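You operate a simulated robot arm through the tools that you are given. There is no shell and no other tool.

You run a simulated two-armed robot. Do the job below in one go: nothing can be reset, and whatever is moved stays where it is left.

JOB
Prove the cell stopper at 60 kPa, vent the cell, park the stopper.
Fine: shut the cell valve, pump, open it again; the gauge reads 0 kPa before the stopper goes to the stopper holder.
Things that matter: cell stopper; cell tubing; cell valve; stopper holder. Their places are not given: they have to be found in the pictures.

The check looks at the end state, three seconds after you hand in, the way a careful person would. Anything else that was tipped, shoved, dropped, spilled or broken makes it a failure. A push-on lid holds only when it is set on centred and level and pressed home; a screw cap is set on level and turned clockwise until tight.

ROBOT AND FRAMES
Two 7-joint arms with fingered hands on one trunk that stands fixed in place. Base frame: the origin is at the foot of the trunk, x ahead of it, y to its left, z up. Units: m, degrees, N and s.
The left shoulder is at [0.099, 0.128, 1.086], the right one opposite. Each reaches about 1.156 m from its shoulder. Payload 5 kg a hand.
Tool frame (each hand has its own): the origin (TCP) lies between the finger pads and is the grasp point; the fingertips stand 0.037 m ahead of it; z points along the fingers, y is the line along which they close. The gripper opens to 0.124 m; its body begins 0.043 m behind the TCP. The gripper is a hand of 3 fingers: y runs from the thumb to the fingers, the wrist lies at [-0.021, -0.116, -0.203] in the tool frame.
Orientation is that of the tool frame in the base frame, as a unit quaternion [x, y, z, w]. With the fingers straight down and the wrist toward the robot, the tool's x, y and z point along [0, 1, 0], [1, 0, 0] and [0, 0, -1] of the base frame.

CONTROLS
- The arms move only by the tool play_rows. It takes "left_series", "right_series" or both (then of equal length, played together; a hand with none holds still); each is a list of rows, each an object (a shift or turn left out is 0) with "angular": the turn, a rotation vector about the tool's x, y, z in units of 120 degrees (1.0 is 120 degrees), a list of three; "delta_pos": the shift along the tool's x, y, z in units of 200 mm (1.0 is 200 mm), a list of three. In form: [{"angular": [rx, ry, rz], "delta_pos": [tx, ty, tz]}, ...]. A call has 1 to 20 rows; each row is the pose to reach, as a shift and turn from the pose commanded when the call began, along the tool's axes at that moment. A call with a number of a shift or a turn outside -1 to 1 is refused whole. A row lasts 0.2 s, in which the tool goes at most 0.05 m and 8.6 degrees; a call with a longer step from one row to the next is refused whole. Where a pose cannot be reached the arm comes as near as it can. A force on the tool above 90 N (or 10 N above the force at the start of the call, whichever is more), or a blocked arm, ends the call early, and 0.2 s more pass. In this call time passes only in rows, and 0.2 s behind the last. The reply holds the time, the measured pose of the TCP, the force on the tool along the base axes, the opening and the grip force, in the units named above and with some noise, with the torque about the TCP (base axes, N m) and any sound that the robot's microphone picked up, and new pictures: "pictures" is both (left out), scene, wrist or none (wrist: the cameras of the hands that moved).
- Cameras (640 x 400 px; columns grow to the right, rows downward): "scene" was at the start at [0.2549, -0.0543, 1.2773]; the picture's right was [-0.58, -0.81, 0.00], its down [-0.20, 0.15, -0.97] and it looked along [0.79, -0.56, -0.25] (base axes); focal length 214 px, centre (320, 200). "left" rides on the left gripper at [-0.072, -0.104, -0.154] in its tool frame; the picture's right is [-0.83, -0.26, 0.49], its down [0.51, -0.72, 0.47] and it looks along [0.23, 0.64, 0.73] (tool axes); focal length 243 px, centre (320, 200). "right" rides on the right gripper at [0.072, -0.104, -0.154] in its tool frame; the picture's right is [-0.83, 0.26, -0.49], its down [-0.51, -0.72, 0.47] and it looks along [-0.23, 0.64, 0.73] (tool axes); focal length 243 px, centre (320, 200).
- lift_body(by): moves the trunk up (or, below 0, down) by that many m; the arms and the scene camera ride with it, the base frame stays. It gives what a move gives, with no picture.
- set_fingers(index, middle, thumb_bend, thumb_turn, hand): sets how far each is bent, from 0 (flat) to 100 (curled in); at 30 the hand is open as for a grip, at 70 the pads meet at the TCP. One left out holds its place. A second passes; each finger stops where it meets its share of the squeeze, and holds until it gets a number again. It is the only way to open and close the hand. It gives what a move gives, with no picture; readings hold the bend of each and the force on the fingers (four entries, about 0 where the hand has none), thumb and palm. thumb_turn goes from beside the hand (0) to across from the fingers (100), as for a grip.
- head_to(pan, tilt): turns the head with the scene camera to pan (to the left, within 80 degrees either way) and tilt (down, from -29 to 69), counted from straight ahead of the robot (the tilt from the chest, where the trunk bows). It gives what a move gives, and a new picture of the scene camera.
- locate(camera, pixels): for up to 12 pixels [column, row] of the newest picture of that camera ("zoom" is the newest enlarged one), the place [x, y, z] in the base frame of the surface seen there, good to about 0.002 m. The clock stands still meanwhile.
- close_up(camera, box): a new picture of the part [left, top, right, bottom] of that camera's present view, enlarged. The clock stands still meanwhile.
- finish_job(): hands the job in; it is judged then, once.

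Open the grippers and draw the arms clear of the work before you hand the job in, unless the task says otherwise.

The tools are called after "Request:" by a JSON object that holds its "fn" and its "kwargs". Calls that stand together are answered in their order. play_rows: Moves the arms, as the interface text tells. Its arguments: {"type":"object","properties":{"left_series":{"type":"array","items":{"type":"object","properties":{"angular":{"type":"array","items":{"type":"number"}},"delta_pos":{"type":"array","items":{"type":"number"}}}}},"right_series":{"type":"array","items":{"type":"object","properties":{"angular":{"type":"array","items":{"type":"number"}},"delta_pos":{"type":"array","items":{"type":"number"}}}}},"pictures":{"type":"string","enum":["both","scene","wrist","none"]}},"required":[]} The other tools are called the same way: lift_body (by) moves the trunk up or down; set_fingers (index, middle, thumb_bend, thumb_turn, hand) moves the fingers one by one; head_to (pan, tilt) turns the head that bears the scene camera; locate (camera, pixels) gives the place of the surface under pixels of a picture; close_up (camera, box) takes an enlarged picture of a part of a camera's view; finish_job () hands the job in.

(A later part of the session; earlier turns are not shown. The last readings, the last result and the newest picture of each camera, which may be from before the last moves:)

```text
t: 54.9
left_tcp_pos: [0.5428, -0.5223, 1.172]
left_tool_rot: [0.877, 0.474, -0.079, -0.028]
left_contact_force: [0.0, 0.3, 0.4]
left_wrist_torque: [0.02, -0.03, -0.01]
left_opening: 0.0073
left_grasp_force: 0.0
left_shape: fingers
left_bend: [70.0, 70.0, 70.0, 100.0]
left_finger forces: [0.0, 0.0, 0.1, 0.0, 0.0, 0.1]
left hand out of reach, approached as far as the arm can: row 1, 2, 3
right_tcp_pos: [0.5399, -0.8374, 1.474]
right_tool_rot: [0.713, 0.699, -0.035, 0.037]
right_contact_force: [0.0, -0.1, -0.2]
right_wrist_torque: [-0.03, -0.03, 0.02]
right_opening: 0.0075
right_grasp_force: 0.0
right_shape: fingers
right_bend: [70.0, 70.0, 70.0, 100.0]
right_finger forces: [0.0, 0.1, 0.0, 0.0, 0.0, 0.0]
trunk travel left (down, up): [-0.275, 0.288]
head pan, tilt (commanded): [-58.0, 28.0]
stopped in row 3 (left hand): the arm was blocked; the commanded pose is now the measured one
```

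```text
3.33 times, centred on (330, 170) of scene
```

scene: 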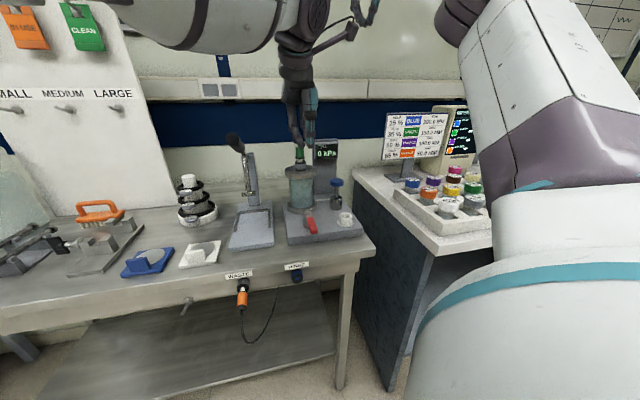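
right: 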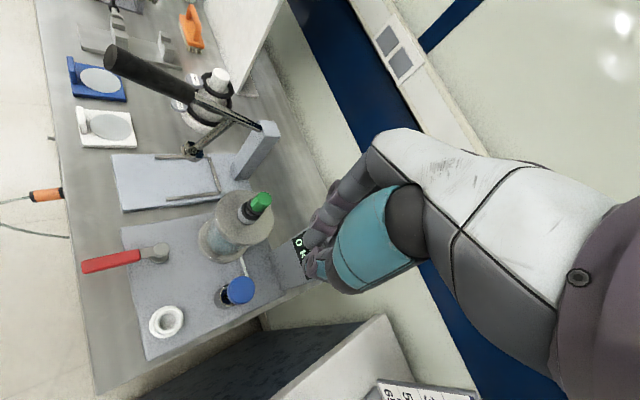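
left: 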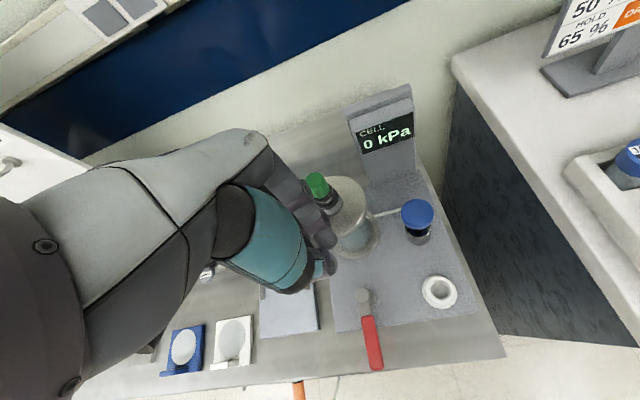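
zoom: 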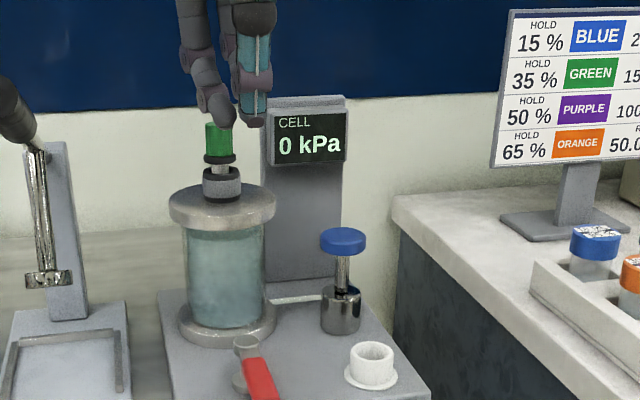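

The left arm cannot reach across to the pump (stopped at (0.543,-0.522,1.172), no contact at the hand). I lift it straight up away from the stopper and bring it back left; then I'll raise the trunk so the right elbow clears the counter.

Request:
{"fn": "play_rows", "kwargs": {"left_series": [{"delta_pos": [0, -0.02, -0.15]}, {"delta_pos": [0, -0.04, -0.3]}, {"delta_pos": [0.1, -0.1, -0.35]}], "pictures": "both"}}

```text
t: 55.7
left_tcp_pos: [0.5473, -0.4904, 1.2449]
left_tool_rot: [0.877, 0.473, -0.078, -0.026]
left_contact_force: [0.1, 1.2, -0.9]
left_wrist_torque: [0.0, 0.02, -0.01]
left_opening: 0.0069
left_grasp_force: 0.1
left_shape: fingers
left_bend: [70.0, 70.0, 70.0, 100.0]
left_finger forces: [0.1, 0.0, 0.0, 0.0, 0.0, 0.0]
right_tcp_pos: [0.5417, -0.8369, 1.4731]
right_tool_rot: [0.713, 0.699, -0.035, 0.037]
right_contact_force: [0.4, -0.1, 1.0]
right_wrist_torque: [-0.04, 0.04, -0.03]
right_opening: 0.0073
right_grasp_force: 0.0
right_shape: fingers
right_bend: [70.0, 70.0, 70.0, 100.0]
right_finger forces: [0.1, 0.1, 0.0, 0.0, 0.0, 0.1]
trunk travel left (down, up): [-0.275, 0.288]
head pan, tilt (commanded): [-58.0, 28.0]
```

scene: 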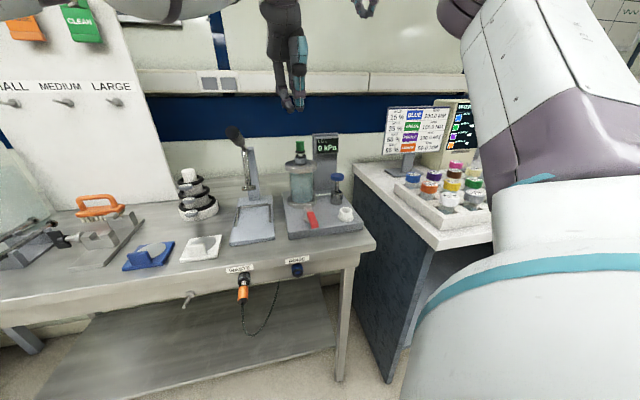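
left: 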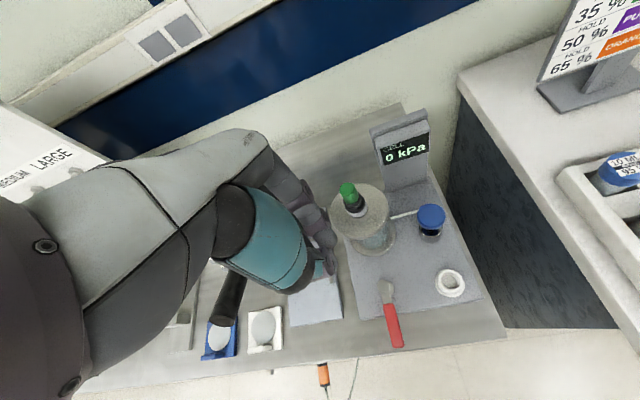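

The left hand is clear above. I carry it back left, past the front of the press handle.

Request:
{"fn": "play_rows", "kwargs": {"left_series": [{"delta_pos": [0.13, -0.15, -0.02]}, {"delta_pos": [0.28, -0.31, -0.02]}, {"delta_pos": [0.43, -0.47, -0.02]}, {"delta_pos": [0.58, -0.63, -0.02]}, {"delta_pos": [0.73, -0.78, 0]}, {"delta_pos": [0.88, -0.935, 0]}], "pictures": "none"}}

Request:
{"fn": "lift_body", "kwargs": {"by": 0.1}}

```text
t: 57.1
left_tcp_pos: [0.4854, -0.2431, 1.2455]
left_tool_rot: [0.878, 0.472, -0.077, -0.026]
left_contact_force: [-0.2, 0.4, 0.6]
left_wrist_torque: [-0.01, -0.02, 0.02]
left_opening: 0.007
left_grasp_force: 0.1
left_shape: fingers
left_bend: [70.0, 70.0, 70.0, 100.0]
left_finger forces: [0.0, 0.0, 0.1, 0.0, 0.1, 0.0]
right_tcp_pos: [0.5403, -0.8357, 1.4745]
right_tool_rot: [0.713, 0.699, -0.036, 0.039]
right_contact_force: [0.5, -0.7, -0.1]
right_wrist_torque: [-0.04, -0.01, 0.03]
right_opening: 0.0072
right_grasp_force: 0.0
right_shape: fingers
right_bend: [70.0, 70.0, 70.0, 100.0]
right_finger forces: [0.0, 0.1, 0.1, 0.1, 0.0, 0.0]
trunk travel left (down, up): [-0.275, 0.288]
head pan, tilt (commanded): [-58.0, 28.0]
```

```text
t: 58.4
left_tcp_pos: [0.4876, -0.2436, 1.344]
left_tool_rot: [0.877, 0.473, -0.078, -0.027]
left_contact_force: [0.8, 0.0, 0.1]
left_wrist_torque: [-0.04, 0.0, -0.03]
left_opening: 0.0073
left_grasp_force: 0.1
left_shape: fingers
left_bend: [70.0, 70.0, 70.0, 100.0]
left_finger forces: [0.0, 0.0, 0.0, 0.0, 0.0, 0.0]
right_tcp_pos: [0.5134, -0.838, 1.5911]
right_tool_rot: [0.713, 0.698, -0.017, 0.055]
right_contact_force: [-0.5, -0.5, -0.4]
right_wrist_torque: [0.04, 0.01, 0.01]
right_opening: 0.0071
right_grasp_force: 0.1
right_shape: fingers
right_bend: [70.0, 70.0, 70.0, 100.0]
right_finger forces: [0.0, 0.0, 0.0, 0.1, 0.0, 0.0]
trunk travel left (down, up): [-0.375, 0.188]
head pan, tilt (commanded): [-58.0, 28.0]
```

The right hand shifted a little during the lift; I look at the whole scene again before continuing.

Request:
{"fn": "head_to", "kwargs": {"pan": -55, "tilt": 5}}

```text
t: 59.3
left_tcp_pos: [0.4859, -0.2444, 1.3456]
left_tool_rot: [0.878, 0.472, -0.078, -0.026]
left_contact_force: [-0.2, 0.9, 0.3]
left_wrist_torque: [0.0, -0.01, -0.02]
left_opening: 0.0073
left_grasp_force: 0.1
left_shape: fingers
left_bend: [70.0, 70.0, 70.0, 100.0]
left_finger forces: [0.1, 0.1, 0.0, 0.0, 0.1, 0.1]
right_tcp_pos: [0.5101, -0.839, 1.5916]
right_tool_rot: [0.713, 0.698, -0.016, 0.056]
right_contact_force: [-0.6, -0.2, -0.4]
right_wrist_torque: [0.0, -0.02, -0.04]
right_opening: 0.0073
right_grasp_force: 0.0
right_shape: fingers
right_bend: [70.0, 70.0, 70.0, 100.0]
right_finger forces: [0.0, 0.1, 0.1, 0.0, 0.0, 0.1]
trunk travel left (down, up): [-0.375, 0.188]
head pan, tilt (commanded): [-55.0, 5.0]
```

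scene: 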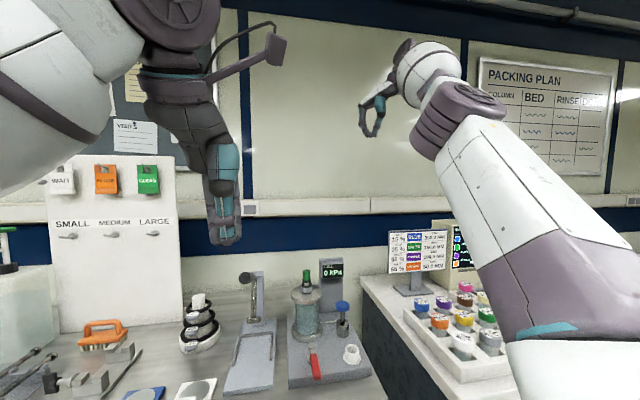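

I check how near the right forearm is to the wall by measuring both.

Request:
{"fn": "locate", "kwargs": {"camera": "scene", "pixels": [[340, 150], [430, 190], [425, 60], [430, 45], [375, 95], [470, 110], [448, 160], [405, 45], [540, 130], [365, 125]]}}

```text
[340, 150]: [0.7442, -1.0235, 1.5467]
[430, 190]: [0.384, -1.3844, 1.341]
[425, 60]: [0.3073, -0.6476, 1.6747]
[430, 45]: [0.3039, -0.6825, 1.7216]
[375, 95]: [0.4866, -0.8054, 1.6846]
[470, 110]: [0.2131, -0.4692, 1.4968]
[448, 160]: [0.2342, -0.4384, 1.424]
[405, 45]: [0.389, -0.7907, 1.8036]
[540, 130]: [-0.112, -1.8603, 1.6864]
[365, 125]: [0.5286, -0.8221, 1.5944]
```

The elbow is high here and nothing touches the wall. To plan the right arm's way I measure the side counter's edge and tray from this view.

Request:
{"fn": "head_to", "kwargs": {"pan": -60, "tilt": 35}}

Request:
{"fn": "locate", "kwargs": {"camera": "scene", "pixels": [[400, 150], [420, 200], [440, 220], [350, 140], [460, 200]]}}

```text
t: 60.3
left_tcp_pos: [0.4866, -0.2434, 1.3456]
left_tool_rot: [0.877, 0.473, -0.078, -0.026]
left_contact_force: [-0.1, -0.8, 0.9]
left_wrist_torque: [0.01, 0.0, -0.03]
left_opening: 0.0073
left_grasp_force: 0.0
left_shape: fingers
left_bend: [70.0, 70.0, 70.0, 100.0]
left_finger forces: [0.0, 0.0, 0.1, 0.0, 0.0, 0.1]
right_tcp_pos: [0.5116, -0.8371, 1.5917]
right_tool_rot: [0.713, 0.698, -0.016, 0.055]
right_contact_force: [0.9, 0.3, 0.6]
right_wrist_torque: [-0.03, -0.04, 0.01]
right_opening: 0.0072
right_grasp_force: 0.0
right_shape: fingers
right_bend: [70.0, 70.0, 70.0, 100.0]
right_finger forces: [0.1, 0.0, 0.1, 0.0, 0.0, 0.1]
trunk travel left (down, up): [-0.375, 0.188]
head pan, tilt (commanded): [-60.0, 35.0]
```

scene: 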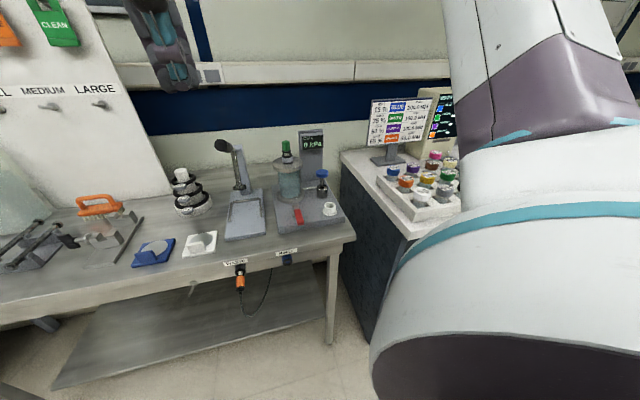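

```text
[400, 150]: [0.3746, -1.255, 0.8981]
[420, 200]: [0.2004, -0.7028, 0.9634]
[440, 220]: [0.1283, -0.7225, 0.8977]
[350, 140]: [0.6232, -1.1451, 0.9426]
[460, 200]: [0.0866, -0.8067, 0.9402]
```

The counter top is at z≈0.90 with jars to ~0.98, reaching to about (0.13,-0.72); raising the trunk fully will lift the elbow clear of it. First I bring the right hand down a bit from its stretched pose, then lift the trunk the rest.

Request:
{"fn": "play_rows", "kwargs": {"right_series": [{"delta_pos": [0.1, 0.05, 0.15]}, {"delta_pos": [0.2, 0.1, 0.35]}, {"delta_pos": [0.3, 0.1, 0.55]}, {"delta_pos": [0.4, 0.1, 0.7]}], "pictures": "none"}}

Request:
{"fn": "lift_body", "kwargs": {"by": 0.185}}

Request:
{"fn": "head_to", "kwargs": {"pan": -55, "tilt": 35}}

```text
t: 61.3
left_tcp_pos: [0.4865, -0.2461, 1.3462]
left_tool_rot: [0.877, 0.473, -0.077, -0.028]
left_contact_force: [0.1, -0.4, 0.3]
left_wrist_torque: [0.05, 0.01, 0.0]
left_opening: 0.0073
left_grasp_force: 0.1
left_shape: fingers
left_bend: [70.0, 70.0, 70.0, 100.0]
left_finger forces: [0.0, 0.0, 0.0, 0.0, 0.1, 0.0]
right_tcp_pos: [0.5416, -0.7763, 1.4469]
right_tool_rot: [0.713, 0.698, -0.016, 0.056]
right_contact_force: [0.9, -1.0, 0.9]
right_wrist_torque: [-0.02, 0.0, 0.01]
right_opening: 0.0072
right_grasp_force: 0.0
right_shape: fingers
right_bend: [70.0, 70.0, 70.0, 100.0]
right_finger forces: [0.0, 0.0, 0.0, 0.0, 0.0, 0.1]
trunk travel left (down, up): [-0.375, 0.188]
head pan, tilt (commanded): [-60.0, 35.0]
```

```text
t: 63.3
left_tcp_pos: [0.4885, -0.2441, 1.5283]
left_tool_rot: [0.877, 0.472, -0.079, -0.028]
left_contact_force: [0.9, 0.6, -0.9]
left_wrist_torque: [0.02, 0.05, -0.01]
left_opening: 0.0072
left_grasp_force: 0.2
left_shape: fingers
left_bend: [70.0, 70.0, 70.0, 100.0]
left_finger forces: [0.1, 0.0, 0.1, 0.1, 0.0, 0.0]
right_tcp_pos: [0.5432, -0.7731, 1.6284]
right_tool_rot: [0.713, 0.699, -0.018, 0.054]
right_contact_force: [0.9, -0.2, -0.8]
right_wrist_torque: [0.01, 0.02, 0.01]
right_opening: 0.0074
right_grasp_force: 0.1
right_shape: fingers
right_bend: [70.0, 70.0, 70.0, 100.0]
right_finger forces: [0.1, 0.0, 0.1, 0.0, 0.0, 0.0]
trunk travel left (down, up): [-0.56, 0.003]
head pan, tilt (commanded): [-60.0, 35.0]
```

```text
t: 64.0
left_tcp_pos: [0.487, -0.2443, 1.529]
left_tool_rot: [0.878, 0.472, -0.078, -0.028]
left_contact_force: [-0.5, 0.1, 0.4]
left_wrist_torque: [0.01, 0.04, -0.01]
left_opening: 0.0075
left_grasp_force: 0.1
left_shape: fingers
left_bend: [70.0, 70.0, 70.0, 100.0]
left_finger forces: [0.0, 0.1, 0.0, 0.0, 0.0, 0.0]
right_tcp_pos: [0.5416, -0.774, 1.6302]
right_tool_rot: [0.714, 0.698, -0.016, 0.055]
right_contact_force: [-0.4, -0.3, -0.9]
right_wrist_torque: [-0.01, 0.02, 0.01]
right_opening: 0.0071
right_grasp_force: 0.1
right_shape: fingers
right_bend: [70.0, 70.0, 70.0, 100.0]
right_finger forces: [0.0, 0.1, 0.0, 0.0, 0.1, 0.1]
trunk travel left (down, up): [-0.56, 0.003]
head pan, tilt (commanded): [-55.0, 35.0]
```

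scene: 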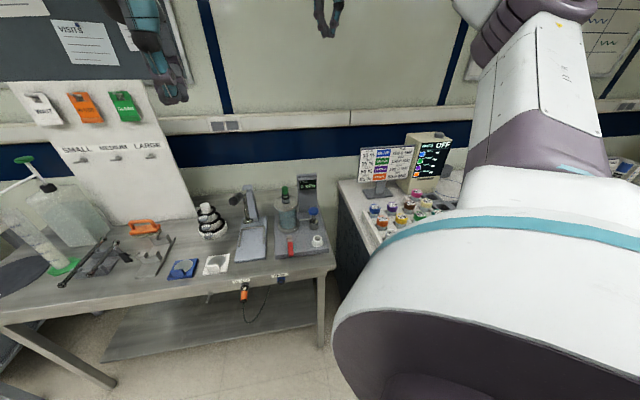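

The trunk is raised 0.285 m. I bring the right hand back upright and over the pump, staying high in this leg.

Request:
{"fn": "play_rows", "kwargs": {"right_series": [{"delta_pos": [0.12, -0.03, 0.13], "angular": [0.004, 0.008, -0.002]}, {"delta_pos": [0.25, -0.065, 0.27], "angular": [0.009, 0.016, -0.004]}, {"delta_pos": [0.37, -0.1, 0.41], "angular": [0.013, 0.024, -0.005]}, {"delta_pos": [0.5, -0.13, 0.55], "angular": [0.018, 0.032, -0.007]}, {"delta_pos": [0.62, -0.165, 0.69], "angular": [0.022, 0.04, -0.009]}, {"delta_pos": [0.743, -0.197, 0.821], "angular": [0.0264, 0.0479, -0.0108]}], "pictures": "none"}}

Request:
{"fn": "play_rows", "kwargs": {"right_series": [{"delta_pos": [0, 0, 0.2]}, {"delta_pos": [0, 0, 0.4]}, {"delta_pos": [0, 0, 0.6]}, {"delta_pos": [0, 0, 0.8]}, {"delta_pos": [0, 0, 1.0]}], "pictures": "both"}}

```text
t: 65.4
left_tcp_pos: [0.4895, -0.245, 1.5296]
left_tool_rot: [0.878, 0.472, -0.078, -0.028]
left_contact_force: [0.6, -0.7, -0.2]
left_wrist_torque: [0.0, 0.01, 0.03]
left_opening: 0.0071
left_grasp_force: 0.1
left_shape: fingers
left_bend: [70.0, 70.0, 70.0, 100.0]
left_finger forces: [0.1, 0.0, 0.1, 0.0, 0.0, 0.0]
right_tcp_pos: [0.5144, -0.6415, 1.4458]
right_tool_rot: [0.706, 0.708, 0.0, -0.001]
right_contact_force: [1.0, -0.7, 0.0]
right_wrist_torque: [0.05, -0.02, -0.01]
right_opening: 0.0071
right_grasp_force: 0.0
right_shape: fingers
right_bend: [70.0, 70.0, 70.0, 100.0]
right_finger forces: [0.1, 0.0, 0.0, 0.0, 0.0, 0.1]
trunk travel left (down, up): [-0.56, 0.003]
head pan, tilt (commanded): [-55.0, 35.0]
```

```text
t: 66.6
left_tcp_pos: [0.4894, -0.2449, 1.5289]
left_tool_rot: [0.877, 0.473, -0.078, -0.028]
left_contact_force: [-0.1, -0.5, -0.4]
left_wrist_torque: [0.06, 0.01, -0.01]
left_opening: 0.0073
left_grasp_force: 0.0
left_shape: fingers
left_bend: [70.0, 70.0, 70.0, 100.0]
left_finger forces: [0.0, 0.0, 0.1, 0.0, 0.1, 0.1]
right_tcp_pos: [0.514, -0.6427, 1.2472]
right_tool_rot: [0.706, 0.708, -0.001, 0.0]
right_contact_force: [-0.2, -0.4, -0.5]
right_wrist_torque: [-0.01, -0.03, 0.04]
right_opening: 0.0073
right_grasp_force: 0.2
right_shape: fingers
right_bend: [70.0, 70.0, 70.0, 100.0]
right_finger forces: [0.1, 0.0, 0.0, 0.0, 0.1, 0.0]
trunk travel left (down, up): [-0.56, 0.003]
head pan, tilt (commanded): [-55.0, 35.0]
```

scene: 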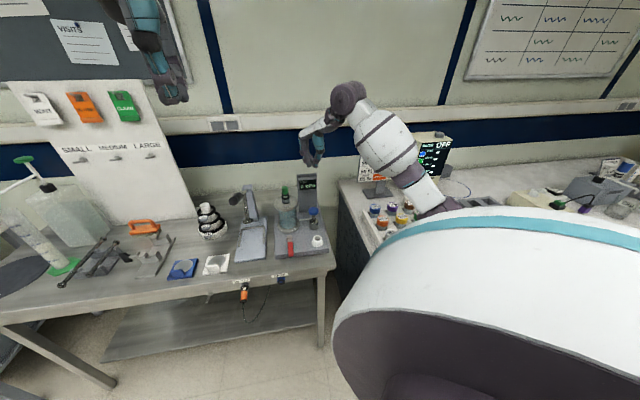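
right: 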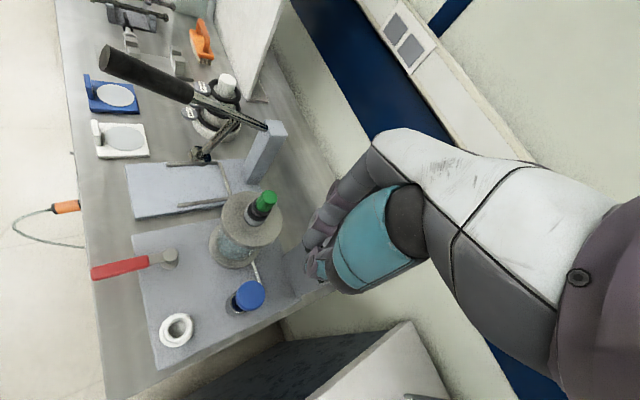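

The hand is at z 1.247 above the pump. I check the elbow's clearance to the tray before going lower.

Request:
{"fn": "close_up", "kwargs": {"camera": "scene", "box": [280, 130, 500, 290]}}

Request:
{"fn": "locate", "kwargs": {"camera": "scene", "pixels": [[430, 200], [440, 212], [415, 190], [400, 165], [385, 130], [380, 222], [405, 217], [420, 215], [365, 215], [450, 205]]}}

```text
2.50 times, centred on (390, 210) of scene
```

zoom: 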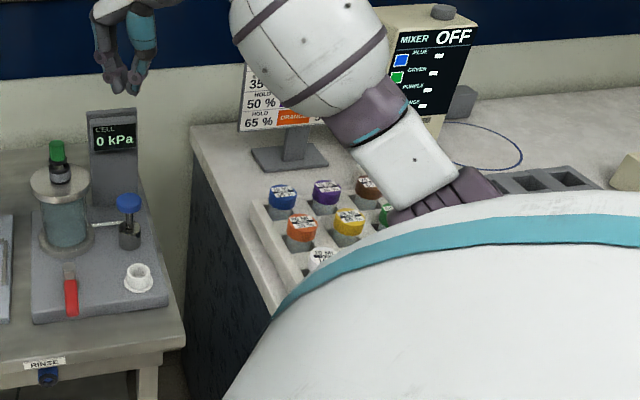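

```text
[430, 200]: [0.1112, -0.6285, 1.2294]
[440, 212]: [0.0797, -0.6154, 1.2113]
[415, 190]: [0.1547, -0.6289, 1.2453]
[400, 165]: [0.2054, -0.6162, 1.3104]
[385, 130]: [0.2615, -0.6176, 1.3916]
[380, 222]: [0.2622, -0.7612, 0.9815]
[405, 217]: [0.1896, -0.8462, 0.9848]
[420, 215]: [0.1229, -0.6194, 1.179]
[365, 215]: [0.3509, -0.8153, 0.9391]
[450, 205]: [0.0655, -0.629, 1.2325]
```

The elbow is at z≈1.2, well above the jars (0.985). I lower the hand to z≈1.10 and check again.

Request:
{"fn": "play_rows", "kwargs": {"right_series": [{"delta_pos": [0.004, 0.004, 0.15]}, {"delta_pos": [0.004, 0.006, 0.3]}, {"delta_pos": [0.004, 0.006, 0.45]}, {"delta_pos": [0.004, 0.006, 0.6]}, {"delta_pos": [0.004, 0.006, 0.75]}], "pictures": "both"}}

Request:
{"fn": "close_up", "kwargs": {"camera": "scene", "box": [280, 130, 500, 290]}}

```text
t: 67.8
left_tcp_pos: [0.4875, -0.2454, 1.5301]
left_tool_rot: [0.878, 0.472, -0.078, -0.027]
left_contact_force: [0.4, 0.6, 0.2]
left_wrist_torque: [0.02, 0.01, -0.01]
left_opening: 0.0074
left_grasp_force: 0.1
left_shape: fingers
left_bend: [70.0, 70.0, 70.0, 100.0]
left_finger forces: [0.0, 0.0, 0.0, 0.0, 0.0, 0.1]
right_tcp_pos: [0.5167, -0.6393, 1.1005]
right_tool_rot: [0.707, 0.708, -0.001, 0.001]
right_contact_force: [-0.2, -1.4, -0.5]
right_wrist_torque: [0.01, -0.03, -0.01]
right_opening: 0.0072
right_grasp_force: 0.0
right_shape: fingers
right_bend: [70.0, 70.0, 70.0, 100.0]
right_finger forces: [0.0, 0.0, 0.0, 0.0, 0.0, 0.0]
trunk travel left (down, up): [-0.56, 0.003]
head pan, tilt (commanded): [-55.0, 35.0]
```

scene: 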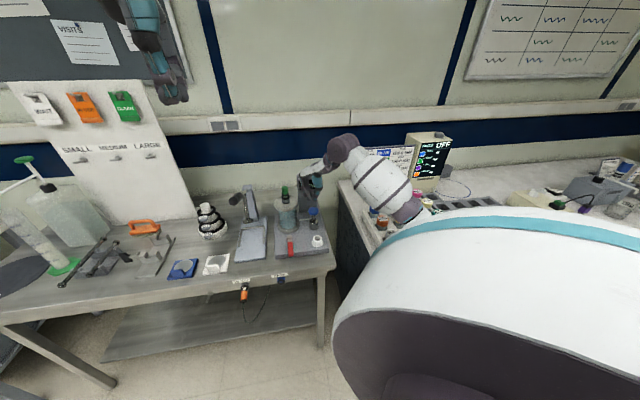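
right: 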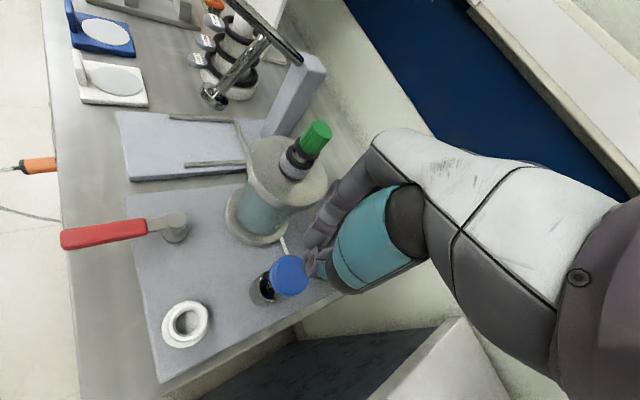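

```text
2.50 times, centred on (390, 210) of scene
```

zoom: 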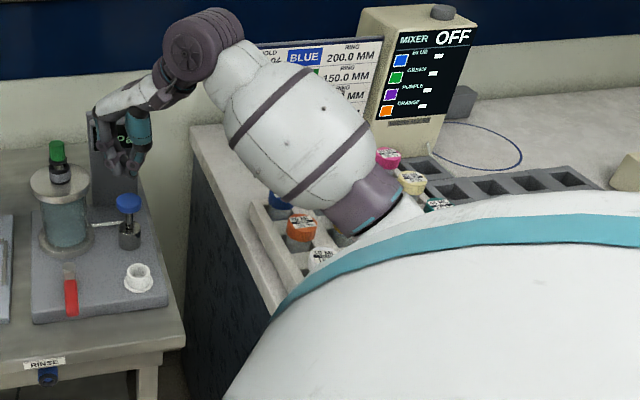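

I check the forearm/elbow heights over the jars in this pose.

Request:
{"fn": "locate", "kwargs": {"camera": "zoom", "pixels": [[370, 205], [400, 215], [340, 180], [300, 225], [250, 130], [345, 225], [300, 190], [410, 180], [390, 155]]}}

```text
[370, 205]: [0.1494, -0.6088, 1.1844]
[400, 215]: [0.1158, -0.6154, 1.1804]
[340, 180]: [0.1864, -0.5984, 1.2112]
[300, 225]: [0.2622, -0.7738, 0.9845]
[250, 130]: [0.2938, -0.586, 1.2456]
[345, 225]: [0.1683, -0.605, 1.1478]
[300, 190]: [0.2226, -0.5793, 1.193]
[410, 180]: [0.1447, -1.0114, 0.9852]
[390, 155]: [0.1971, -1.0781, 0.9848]
```

Clearance is ample (elbow z≈1.15+). I lower onto the pump knob in small rows and look at the force.

Request:
{"fn": "play_rows", "kwargs": {"right_series": [{"delta_pos": [0, -0.005, 0.06]}, {"delta_pos": [0, -0.008, 0.12]}, {"delta_pos": [0, -0.008, 0.18]}, {"delta_pos": [0, -0.008, 0.23]}, {"delta_pos": [0, -0.008, 0.26]}], "pictures": "both"}}

Request:
{"fn": "close_up", "kwargs": {"camera": "scene", "box": [270, 160, 350, 260]}}

Request:
{"fn": "close_up", "kwargs": {"camera": "right", "box": [220, 210, 380, 330]}}

```text
t: 69.0
left_tcp_pos: [0.4864, -0.244, 1.5309]
left_tool_rot: [0.877, 0.473, -0.077, -0.027]
left_contact_force: [0.6, -0.3, 0.0]
left_wrist_torque: [0.0, -0.01, -0.01]
left_opening: 0.0071
left_grasp_force: 0.0
left_shape: fingers
left_bend: [70.0, 70.0, 70.0, 100.0]
left_finger forces: [0.0, 0.0, 0.1, 0.0, 0.1, 0.0]
right_tcp_pos: [0.5143, -0.6409, 1.0474]
right_tool_rot: [0.707, 0.707, -0.001, 0.001]
right_contact_force: [-1.0, -0.2, 2.3]
right_wrist_torque: [0.02, 0.02, 0.01]
right_opening: 0.0074
right_grasp_force: 1.1
right_shape: fingers
right_bend: [70.0, 70.0, 70.0, 100.0]
right_finger forces: [0.0, 0.0, 0.0, 0.0, 1.9, 0.0]
trunk travel left (down, up): [-0.56, 0.003]
head pan, tilt (commanded): [-55.0, 35.0]
```

scene: 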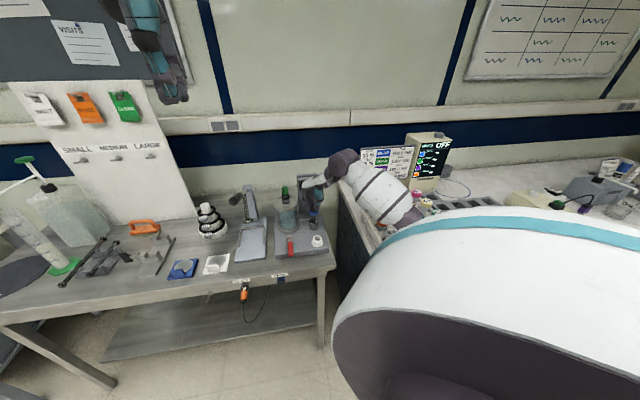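
right: 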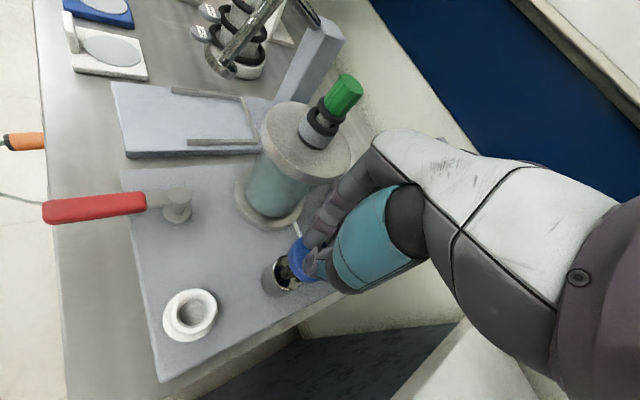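

```text
4.00 times, centred on (310, 210) of scene
```

zoom: 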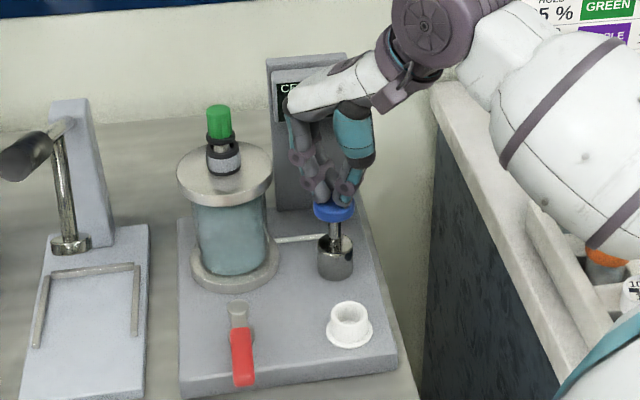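

```text
3.33 times, centred on (300, 270) of right
```

zoom: 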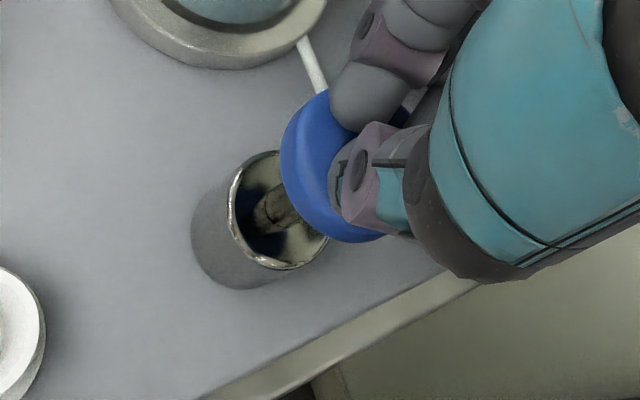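

Contact with the knob (2.3 N), tips well centred on it. I press 20 mm down slowly.

Request:
{"fn": "play_rows", "kwargs": {"right_series": [{"delta_pos": [0, 0, 0.025]}, {"delta_pos": [0, 0, 0.05]}, {"delta_pos": [0, 0, 0.075]}, {"delta_pos": [0, 0, 0.1]}], "pictures": "none"}}

Request:
{"fn": "close_up", "kwargs": {"camera": "scene", "box": [270, 160, 350, 260]}}

```text
t: 70.0
left_tcp_pos: [0.4855, -0.2429, 1.5305]
left_tool_rot: [0.877, 0.472, -0.078, -0.027]
left_contact_force: [0.5, 1.4, 0.5]
left_wrist_torque: [0.0, -0.02, -0.02]
left_opening: 0.0069
left_grasp_force: 0.0
left_shape: fingers
left_bend: [70.0, 70.0, 70.0, 100.0]
left_finger forces: [0.0, 0.0, 0.0, 0.0, 0.1, 0.1]
right_tcp_pos: [0.5132, -0.6399, 1.0293]
right_tool_rot: [0.706, 0.708, -0.001, 0.001]
right_contact_force: [1.0, 0.9, 6.2]
right_wrist_torque: [0.11, 0.0, 0.03]
right_opening: 0.0065
right_grasp_force: 2.8
right_shape: fingers
right_bend: [70.0, 70.0, 70.0, 100.0]
right_finger forces: [3.0, 0.1, 0.1, 0.1, 3.2, 0.1]
trunk travel left (down, up): [-0.56, 0.003]
head pan, tilt (commanded): [-55.0, 35.0]
```

```text
4.00 times, centred on (310, 210) of scene
```

zoom: 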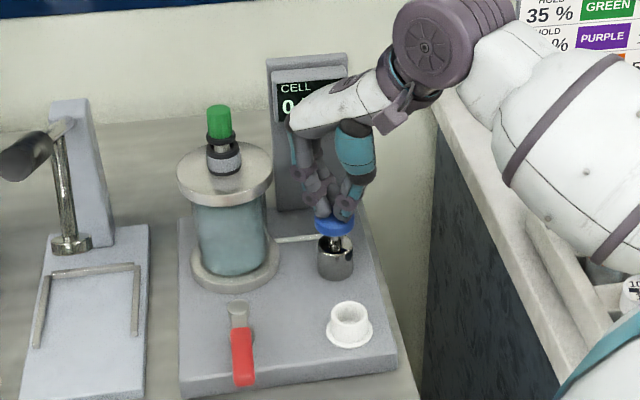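

6 N at 18 mm of stroke. I press on toward the end of the stroke.

Request:
{"fn": "play_rows", "kwargs": {"right_series": [{"delta_pos": [0, 0, 0.025]}, {"delta_pos": [0, 0, 0.05]}, {"delta_pos": [0, 0, 0.075]}], "pictures": "none"}}

Request:
{"fn": "close_up", "kwargs": {"camera": "scene", "box": [270, 160, 350, 260]}}

```text
t: 70.8
left_tcp_pos: [0.4836, -0.2416, 1.5324]
left_tool_rot: [0.878, 0.472, -0.076, -0.025]
left_contact_force: [-0.7, 0.8, 0.4]
left_wrist_torque: [0.01, 0.01, -0.01]
left_opening: 0.0074
left_grasp_force: 0.1
left_shape: fingers
left_bend: [70.0, 70.0, 70.0, 100.0]
left_finger forces: [0.1, 0.0, 0.0, 0.1, 0.0, 0.1]
right_tcp_pos: [0.5115, -0.6408, 1.0173]
right_tool_rot: [0.707, 0.707, 0.001, 0.004]
right_contact_force: [1.5, -1.4, 20.2]
right_wrist_torque: [0.09, -0.02, -0.02]
right_opening: 0.0062
right_grasp_force: 10.8
right_shape: fingers
right_bend: [70.0, 70.0, 71.0, 100.0]
right_finger forces: [9.8, 0.1, 0.1, 0.0, 10.3, 0.0]
trunk travel left (down, up): [-0.56, 0.003]
head pan, tilt (commanded): [-55.0, 35.0]
heard: click
```

```text
4.00 times, centred on (310, 210) of scene
```

zoom: 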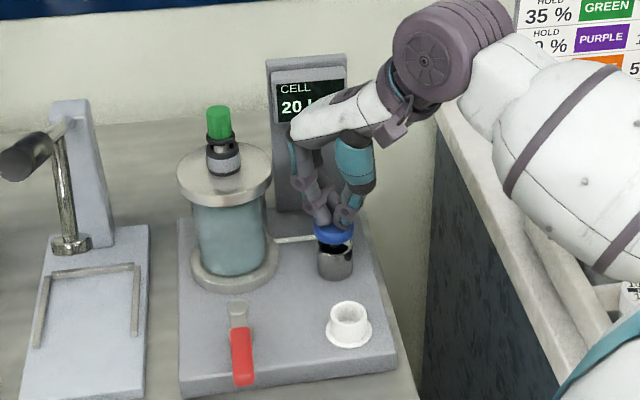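

A click, and the gauge now reads 20 kPa with the stopper unchanged. I raise the hand 4 cm and see whether the plunger springs back.

Request:
{"fn": "play_rows", "kwargs": {"right_series": [{"delta_pos": [0, 0, -0.05]}, {"delta_pos": [0, 0, -0.1]}, {"delta_pos": [0, 0, -0.15]}, {"delta_pos": [0, 0, -0.2]}], "pictures": "none"}}

Request:
{"fn": "close_up", "kwargs": {"camera": "scene", "box": [270, 160, 350, 260]}}

```text
t: 71.8
left_tcp_pos: [0.488, -0.2447, 1.5298]
left_tool_rot: [0.878, 0.472, -0.078, -0.028]
left_contact_force: [0.4, -0.6, -0.3]
left_wrist_torque: [-0.03, 0.02, 0.0]
left_opening: 0.007
left_grasp_force: 0.0
left_shape: fingers
left_bend: [70.0, 70.0, 70.0, 100.0]
left_finger forces: [0.0, 0.0, 0.1, 0.0, 0.1, 0.0]
right_tcp_pos: [0.513, -0.6422, 1.0518]
right_tool_rot: [0.708, 0.706, -0.001, -0.001]
right_contact_force: [-0.1, -0.5, -0.5]
right_wrist_torque: [0.0, -0.03, 0.02]
right_opening: 0.0066
right_grasp_force: 0.0
right_shape: fingers
right_bend: [70.0, 70.0, 70.0, 100.0]
right_finger forces: [0.0, 0.0, 0.0, 0.0, 0.0, 0.0]
trunk travel left (down, up): [-0.56, 0.003]
head pan, tilt (commanded): [-55.0, 35.0]
```

```text
4.00 times, centred on (310, 210) of scene
```

zoom: 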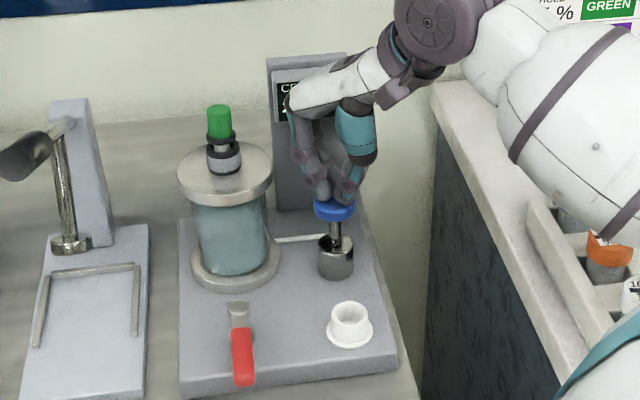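

The plunger springs back by itself. Second stroke: press the same 40 mm.

Request:
{"fn": "play_rows", "kwargs": {"right_series": [{"delta_pos": [0, 0, 0.04]}, {"delta_pos": [0, 0, 0.08]}, {"delta_pos": [0, 0, 0.12]}, {"delta_pos": [0, 0, 0.15]}, {"delta_pos": [0, 0, 0.175]}, {"delta_pos": [0, 0, 0.2]}], "pictures": "none"}}

Request:
{"fn": "close_up", "kwargs": {"camera": "scene", "box": [270, 160, 350, 260]}}

```text
t: 73.2
left_tcp_pos: [0.4834, -0.2418, 1.5326]
left_tool_rot: [0.878, 0.472, -0.076, -0.025]
left_contact_force: [0.6, 0.0, 0.0]
left_wrist_torque: [0.02, -0.01, 0.03]
left_opening: 0.0072
left_grasp_force: 0.1
left_shape: fingers
left_bend: [70.0, 70.0, 70.0, 100.0]
left_finger forces: [0.0, 0.1, 0.1, 0.0, 0.0, 0.1]
right_tcp_pos: [0.512, -0.6412, 1.0187]
right_tool_rot: [0.707, 0.707, 0.0, 0.003]
right_contact_force: [-0.8, -0.1, 17.6]
right_wrist_torque: [0.09, 0.18, -0.02]
right_opening: 0.0064
right_grasp_force: 9.1
right_shape: fingers
right_bend: [70.0, 70.0, 70.0, 100.0]
right_finger forces: [4.2, 0.0, 0.0, 0.1, 14.2, 0.1]
trunk travel left (down, up): [-0.56, 0.003]
head pan, tilt (commanded): [-55.0, 35.0]
heard: click
```

```text
4.00 times, centred on (310, 210) of scene
```

zoom: 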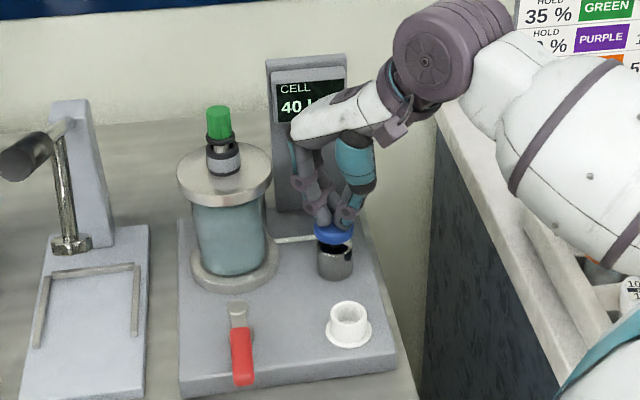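

Gauge 40 kPa. I check the stopper closely, then release the plunger for the third stroke.

Request:
{"fn": "close_up", "kwargs": {"camera": "scene", "box": [310, 182, 345, 206]}}

Request:
{"fn": "close_up", "kwargs": {"camera": "scene", "box": [285, 180, 310, 210]}}

Request:
{"fn": "play_rows", "kwargs": {"right_series": [{"delta_pos": [0, 0, -0.05]}, {"delta_pos": [0, 0, -0.1]}, {"delta_pos": [0, 0, -0.15]}, {"delta_pos": [0, 0, -0.2]}], "pictures": "none"}}

```text
16.00 times, centred on (328, 194) of scene
```

zoom: 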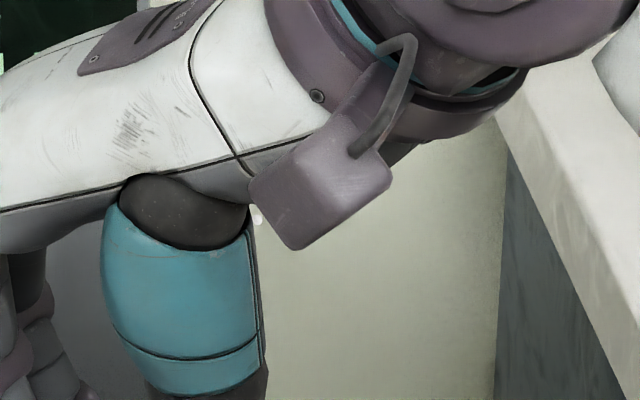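

```text
13.33 times, centred on (298, 195) of scene
```

zoom: 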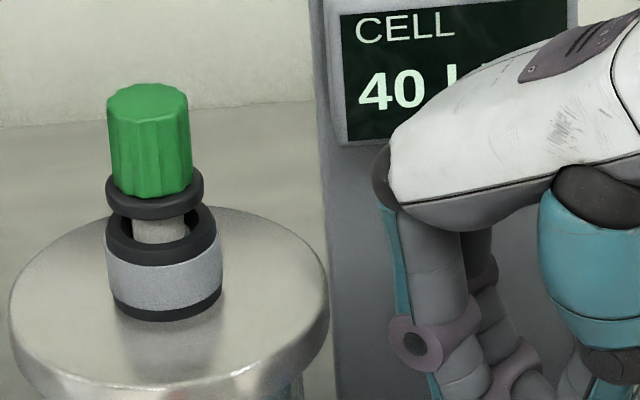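

```text
t: 74.2
left_tcp_pos: [0.4877, -0.2452, 1.5286]
left_tool_rot: [0.877, 0.473, -0.078, -0.028]
left_contact_force: [0.4, 0.0, 0.6]
left_wrist_torque: [-0.02, 0.01, 0.03]
left_opening: 0.0072
left_grasp_force: 0.1
left_shape: fingers
left_bend: [70.0, 70.0, 70.0, 100.0]
left_finger forces: [0.0, 0.0, 0.0, 0.0, 0.0, 0.0]
right_tcp_pos: [0.5135, -0.642, 1.0526]
right_tool_rot: [0.707, 0.707, -0.001, 0.0]
right_contact_force: [-1.4, -1.6, 1.0]
right_wrist_torque: [-0.02, -0.02, 0.02]
right_opening: 0.0067
right_grasp_force: 0.0
right_shape: fingers
right_bend: [70.0, 70.0, 70.0, 100.0]
right_finger forces: [0.1, 0.0, 0.0, 0.0, 0.1, 0.0]
trunk travel left (down, up): [-0.56, 0.003]
head pan, tilt (commanded): [-55.0, 35.0]
```

The stopper holds at 40 kPa. Third stroke now.

Request:
{"fn": "play_rows", "kwargs": {"right_series": [{"delta_pos": [0, 0, 0.04]}, {"delta_pos": [0, 0, 0.08]}, {"delta_pos": [0, 0, 0.12]}, {"delta_pos": [0, 0, 0.15]}, {"delta_pos": [0, 0, 0.175]}, {"delta_pos": [0, 0, 0.2]}], "pictures": "none"}}

Request:
{"fn": "close_up", "kwargs": {"camera": "scene", "box": [285, 175, 325, 215]}}

```text
t: 75.6
left_tcp_pos: [0.4834, -0.2416, 1.5322]
left_tool_rot: [0.878, 0.472, -0.075, -0.025]
left_contact_force: [0.1, -0.6, 0.3]
left_wrist_torque: [-0.01, -0.01, -0.04]
left_opening: 0.0072
left_grasp_force: 0.1
left_shape: fingers
left_bend: [70.0, 70.0, 70.0, 100.0]
left_finger forces: [0.0, 0.1, 0.0, 0.0, 0.1, 0.0]
right_tcp_pos: [0.5115, -0.6403, 1.0183]
right_tool_rot: [0.707, 0.707, 0.0, 0.002]
right_contact_force: [-1.5, -2.0, 19.9]
right_wrist_torque: [0.03, 0.18, -0.01]
right_opening: 0.0074
right_grasp_force: 9.8
right_shape: fingers
right_bend: [70.0, 70.0, 70.0, 100.0]
right_finger forces: [4.6, 0.0, 0.1, 0.0, 15.0, 0.1]
trunk travel left (down, up): [-0.56, 0.003]
head pan, tilt (commanded): [-55.0, 35.0]
heard: click
```

```text
10.00 times, centred on (305, 195) of scene
```

zoom: 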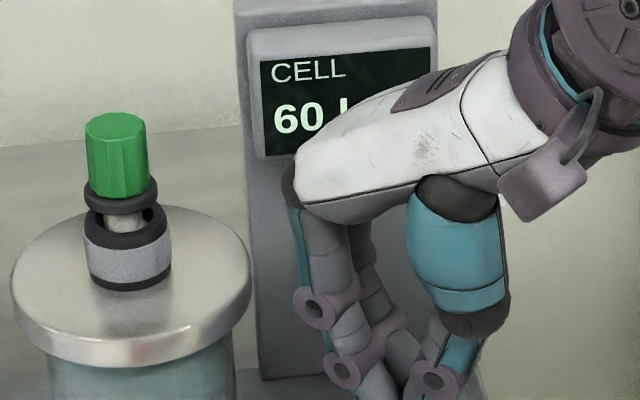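

60 kPa, and the stopper holds. I lift the right hand off the pump straight up and look at the gauge while it holds.

Request:
{"fn": "play_rows", "kwargs": {"right_series": [{"delta_pos": [0, 0, -0.06]}, {"delta_pos": [0, 0, -0.14]}, {"delta_pos": [0, 0, -0.24]}, {"delta_pos": [0, 0, -0.4]}, {"delta_pos": [0, 0, -0.6]}, {"delta_pos": [0, 0, -0.8]}, {"delta_pos": [0, 0, -1.0]}], "pictures": "scene"}}

Request:
{"fn": "close_up", "kwargs": {"camera": "scene", "box": [270, 160, 350, 260]}}

```text
t: 77.2
left_tcp_pos: [0.4866, -0.2434, 1.5301]
left_tool_rot: [0.877, 0.473, -0.077, -0.026]
left_contact_force: [-0.4, 0.3, 0.7]
left_wrist_torque: [-0.03, -0.01, -0.05]
left_opening: 0.0075
left_grasp_force: 0.2
left_shape: fingers
left_bend: [70.0, 70.0, 70.0, 100.0]
left_finger forces: [0.1, 0.0, 0.1, 0.0, 0.1, 0.0]
right_tcp_pos: [0.5125, -0.6425, 1.2122]
right_tool_rot: [0.707, 0.707, -0.001, -0.001]
right_contact_force: [0.4, 0.0, 0.4]
right_wrist_torque: [-0.01, -0.01, -0.05]
right_opening: 0.0066
right_grasp_force: 0.1
right_shape: fingers
right_bend: [70.0, 70.0, 70.0, 100.0]
right_finger forces: [0.0, 0.1, 0.1, 0.0, 0.0, 0.0]
trunk travel left (down, up): [-0.56, 0.003]
head pan, tilt (commanded): [-55.0, 35.0]
```

scene: 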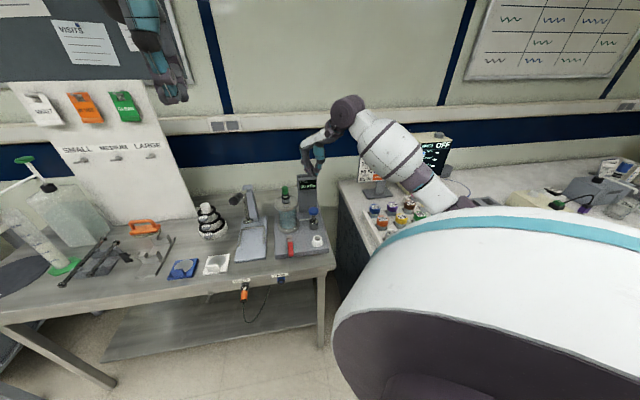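

```text
4.00 times, centred on (310, 210) of scene
```

zoom: 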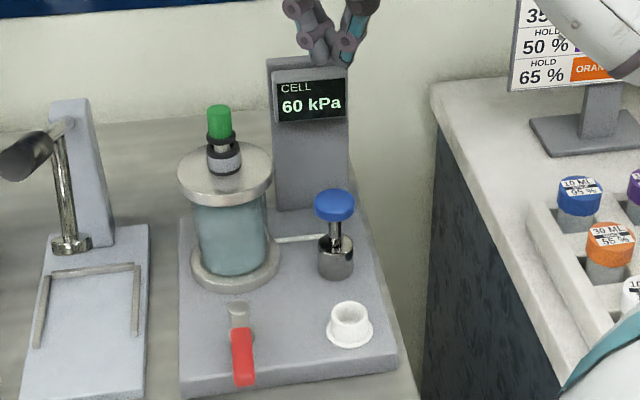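

The gauge holds 60 kPa. Now I vent: the right hand goes to the near-right side of the lever (which points front, tip ~(0.467,-0.445)), staying high first.

Request:
{"fn": "play_rows", "kwargs": {"right_series": [{"delta_pos": [0.15, -0.08, 0.0]}, {"delta_pos": [0.31, -0.17, 0.0]}, {"delta_pos": [0.46, -0.25, 0.05]}, {"delta_pos": [0.62, -0.34, 0.15]}, {"delta_pos": [0.76, -0.42, 0.3]}, {"delta_pos": [0.76, -0.42, 0.5]}], "pictures": "both"}}

```text
t: 78.6
left_tcp_pos: [0.4863, -0.2459, 1.5305]
left_tool_rot: [0.877, 0.472, -0.078, -0.028]
left_contact_force: [-1.0, -0.3, 0.1]
left_wrist_torque: [0.0, -0.01, 0.0]
left_opening: 0.0069
left_grasp_force: 0.2
left_shape: fingers
left_bend: [70.0, 70.0, 70.0, 100.0]
left_finger forces: [0.0, 0.0, 0.1, 0.0, 0.0, 0.0]
right_tcp_pos: [0.4277, -0.4934, 1.1121]
right_tool_rot: [0.707, 0.707, -0.001, 0.001]
right_contact_force: [0.2, 0.1, 1.1]
right_wrist_torque: [-0.02, -0.02, 0.05]
right_opening: 0.0068
right_grasp_force: 0.0
right_shape: fingers
right_bend: [70.0, 70.0, 70.0, 100.0]
right_finger forces: [0.0, 0.1, 0.0, 0.0, 0.0, 0.1]
trunk travel left (down, up): [-0.56, 0.003]
head pan, tilt (commanded): [-55.0, 35.0]
```

scene: 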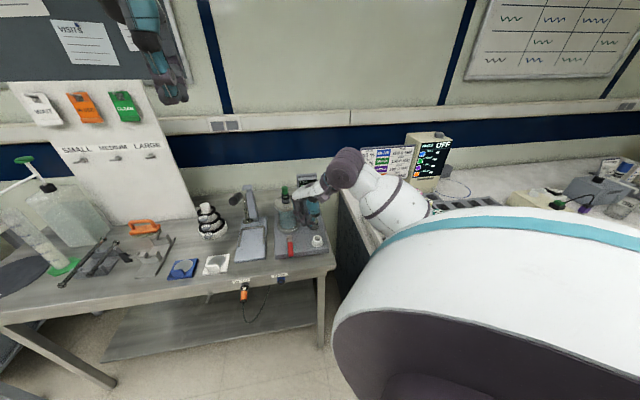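
right: 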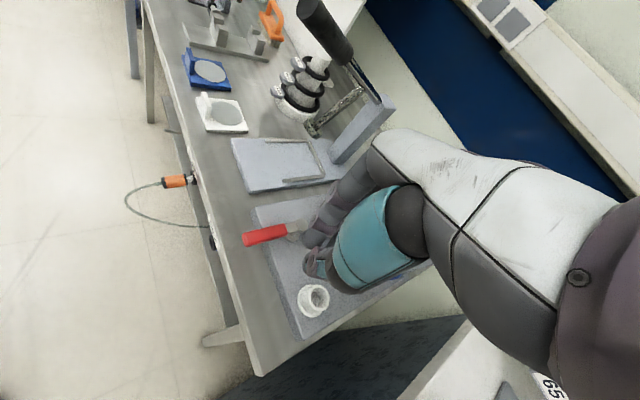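

The lever is at (265,233) in the right picture with the closed fingertips beside it at (312,262). I lower to z≈0.967 with about 14 mm gap to the lever.

Request:
{"fn": "play_rows", "kwargs": {"right_series": [{"delta_pos": [0.015, 0.03, 0.15]}, {"delta_pos": [0.02, 0.04, 0.3]}, {"delta_pos": [0.02, 0.04, 0.45]}, {"delta_pos": [0.02, 0.04, 0.6]}, {"delta_pos": [0.02, 0.04, 0.72]}], "pictures": "both"}}

Request:
{"fn": "close_up", "kwargs": {"camera": "right", "box": [200, 180, 400, 320]}}

Request:
{"fn": "close_up", "kwargs": {"camera": "scene", "box": [260, 160, 480, 290]}}

```text
t: 79.8
left_tcp_pos: [0.487, -0.2448, 1.5291]
left_tool_rot: [0.877, 0.473, -0.078, -0.027]
left_contact_force: [-0.6, 0.1, -0.2]
left_wrist_torque: [-0.03, 0.0, 0.02]
left_opening: 0.0075
left_grasp_force: 0.2
left_shape: fingers
left_bend: [70.0, 70.0, 70.0, 100.0]
left_finger forces: [0.1, 0.0, 0.1, 0.0, 0.0, 0.1]
right_tcp_pos: [0.437, -0.4873, 0.9675]
right_tool_rot: [0.706, 0.708, -0.002, 0.0]
right_contact_force: [0.3, 0.6, 0.1]
right_wrist_torque: [-0.02, 0.03, 0.01]
right_opening: 0.0068
right_grasp_force: 0.1
right_shape: fingers
right_bend: [70.0, 70.0, 70.0, 100.0]
right_finger forces: [0.0, 0.1, 0.1, 0.0, 0.1, 0.0]
trunk travel left (down, up): [-0.56, 0.003]
head pan, tilt (commanded): [-55.0, 35.0]
```

scene: 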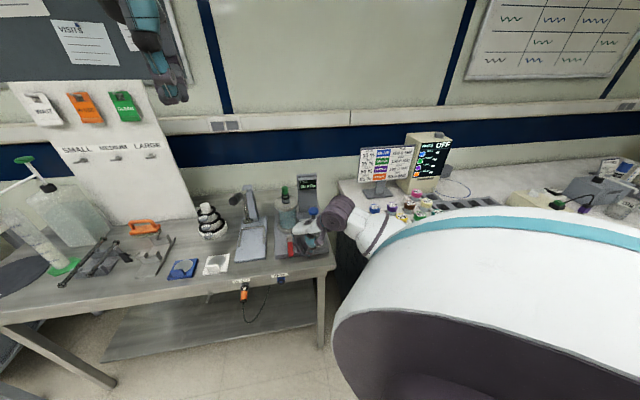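
right: 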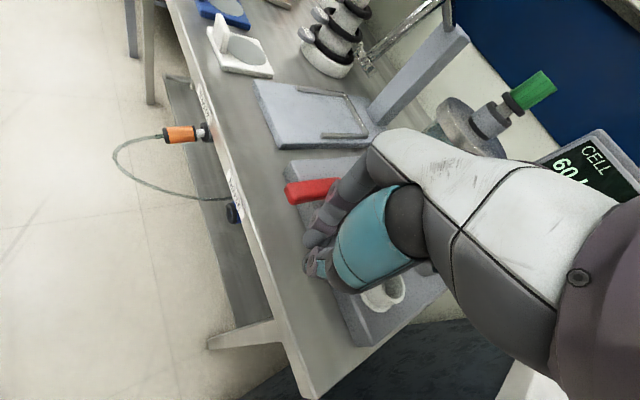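

```text
2.86 times, centred on (300, 250) of right
```

zoom: 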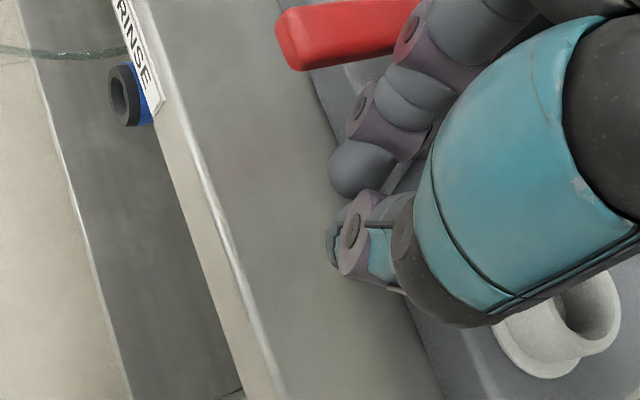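

```text
2.91 times, centred on (370, 225) of scene
```

zoom: 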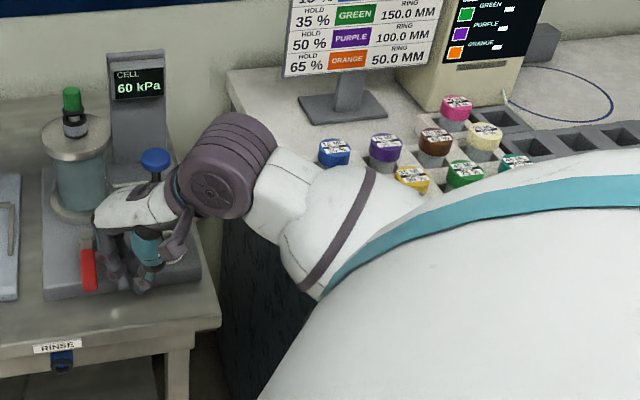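

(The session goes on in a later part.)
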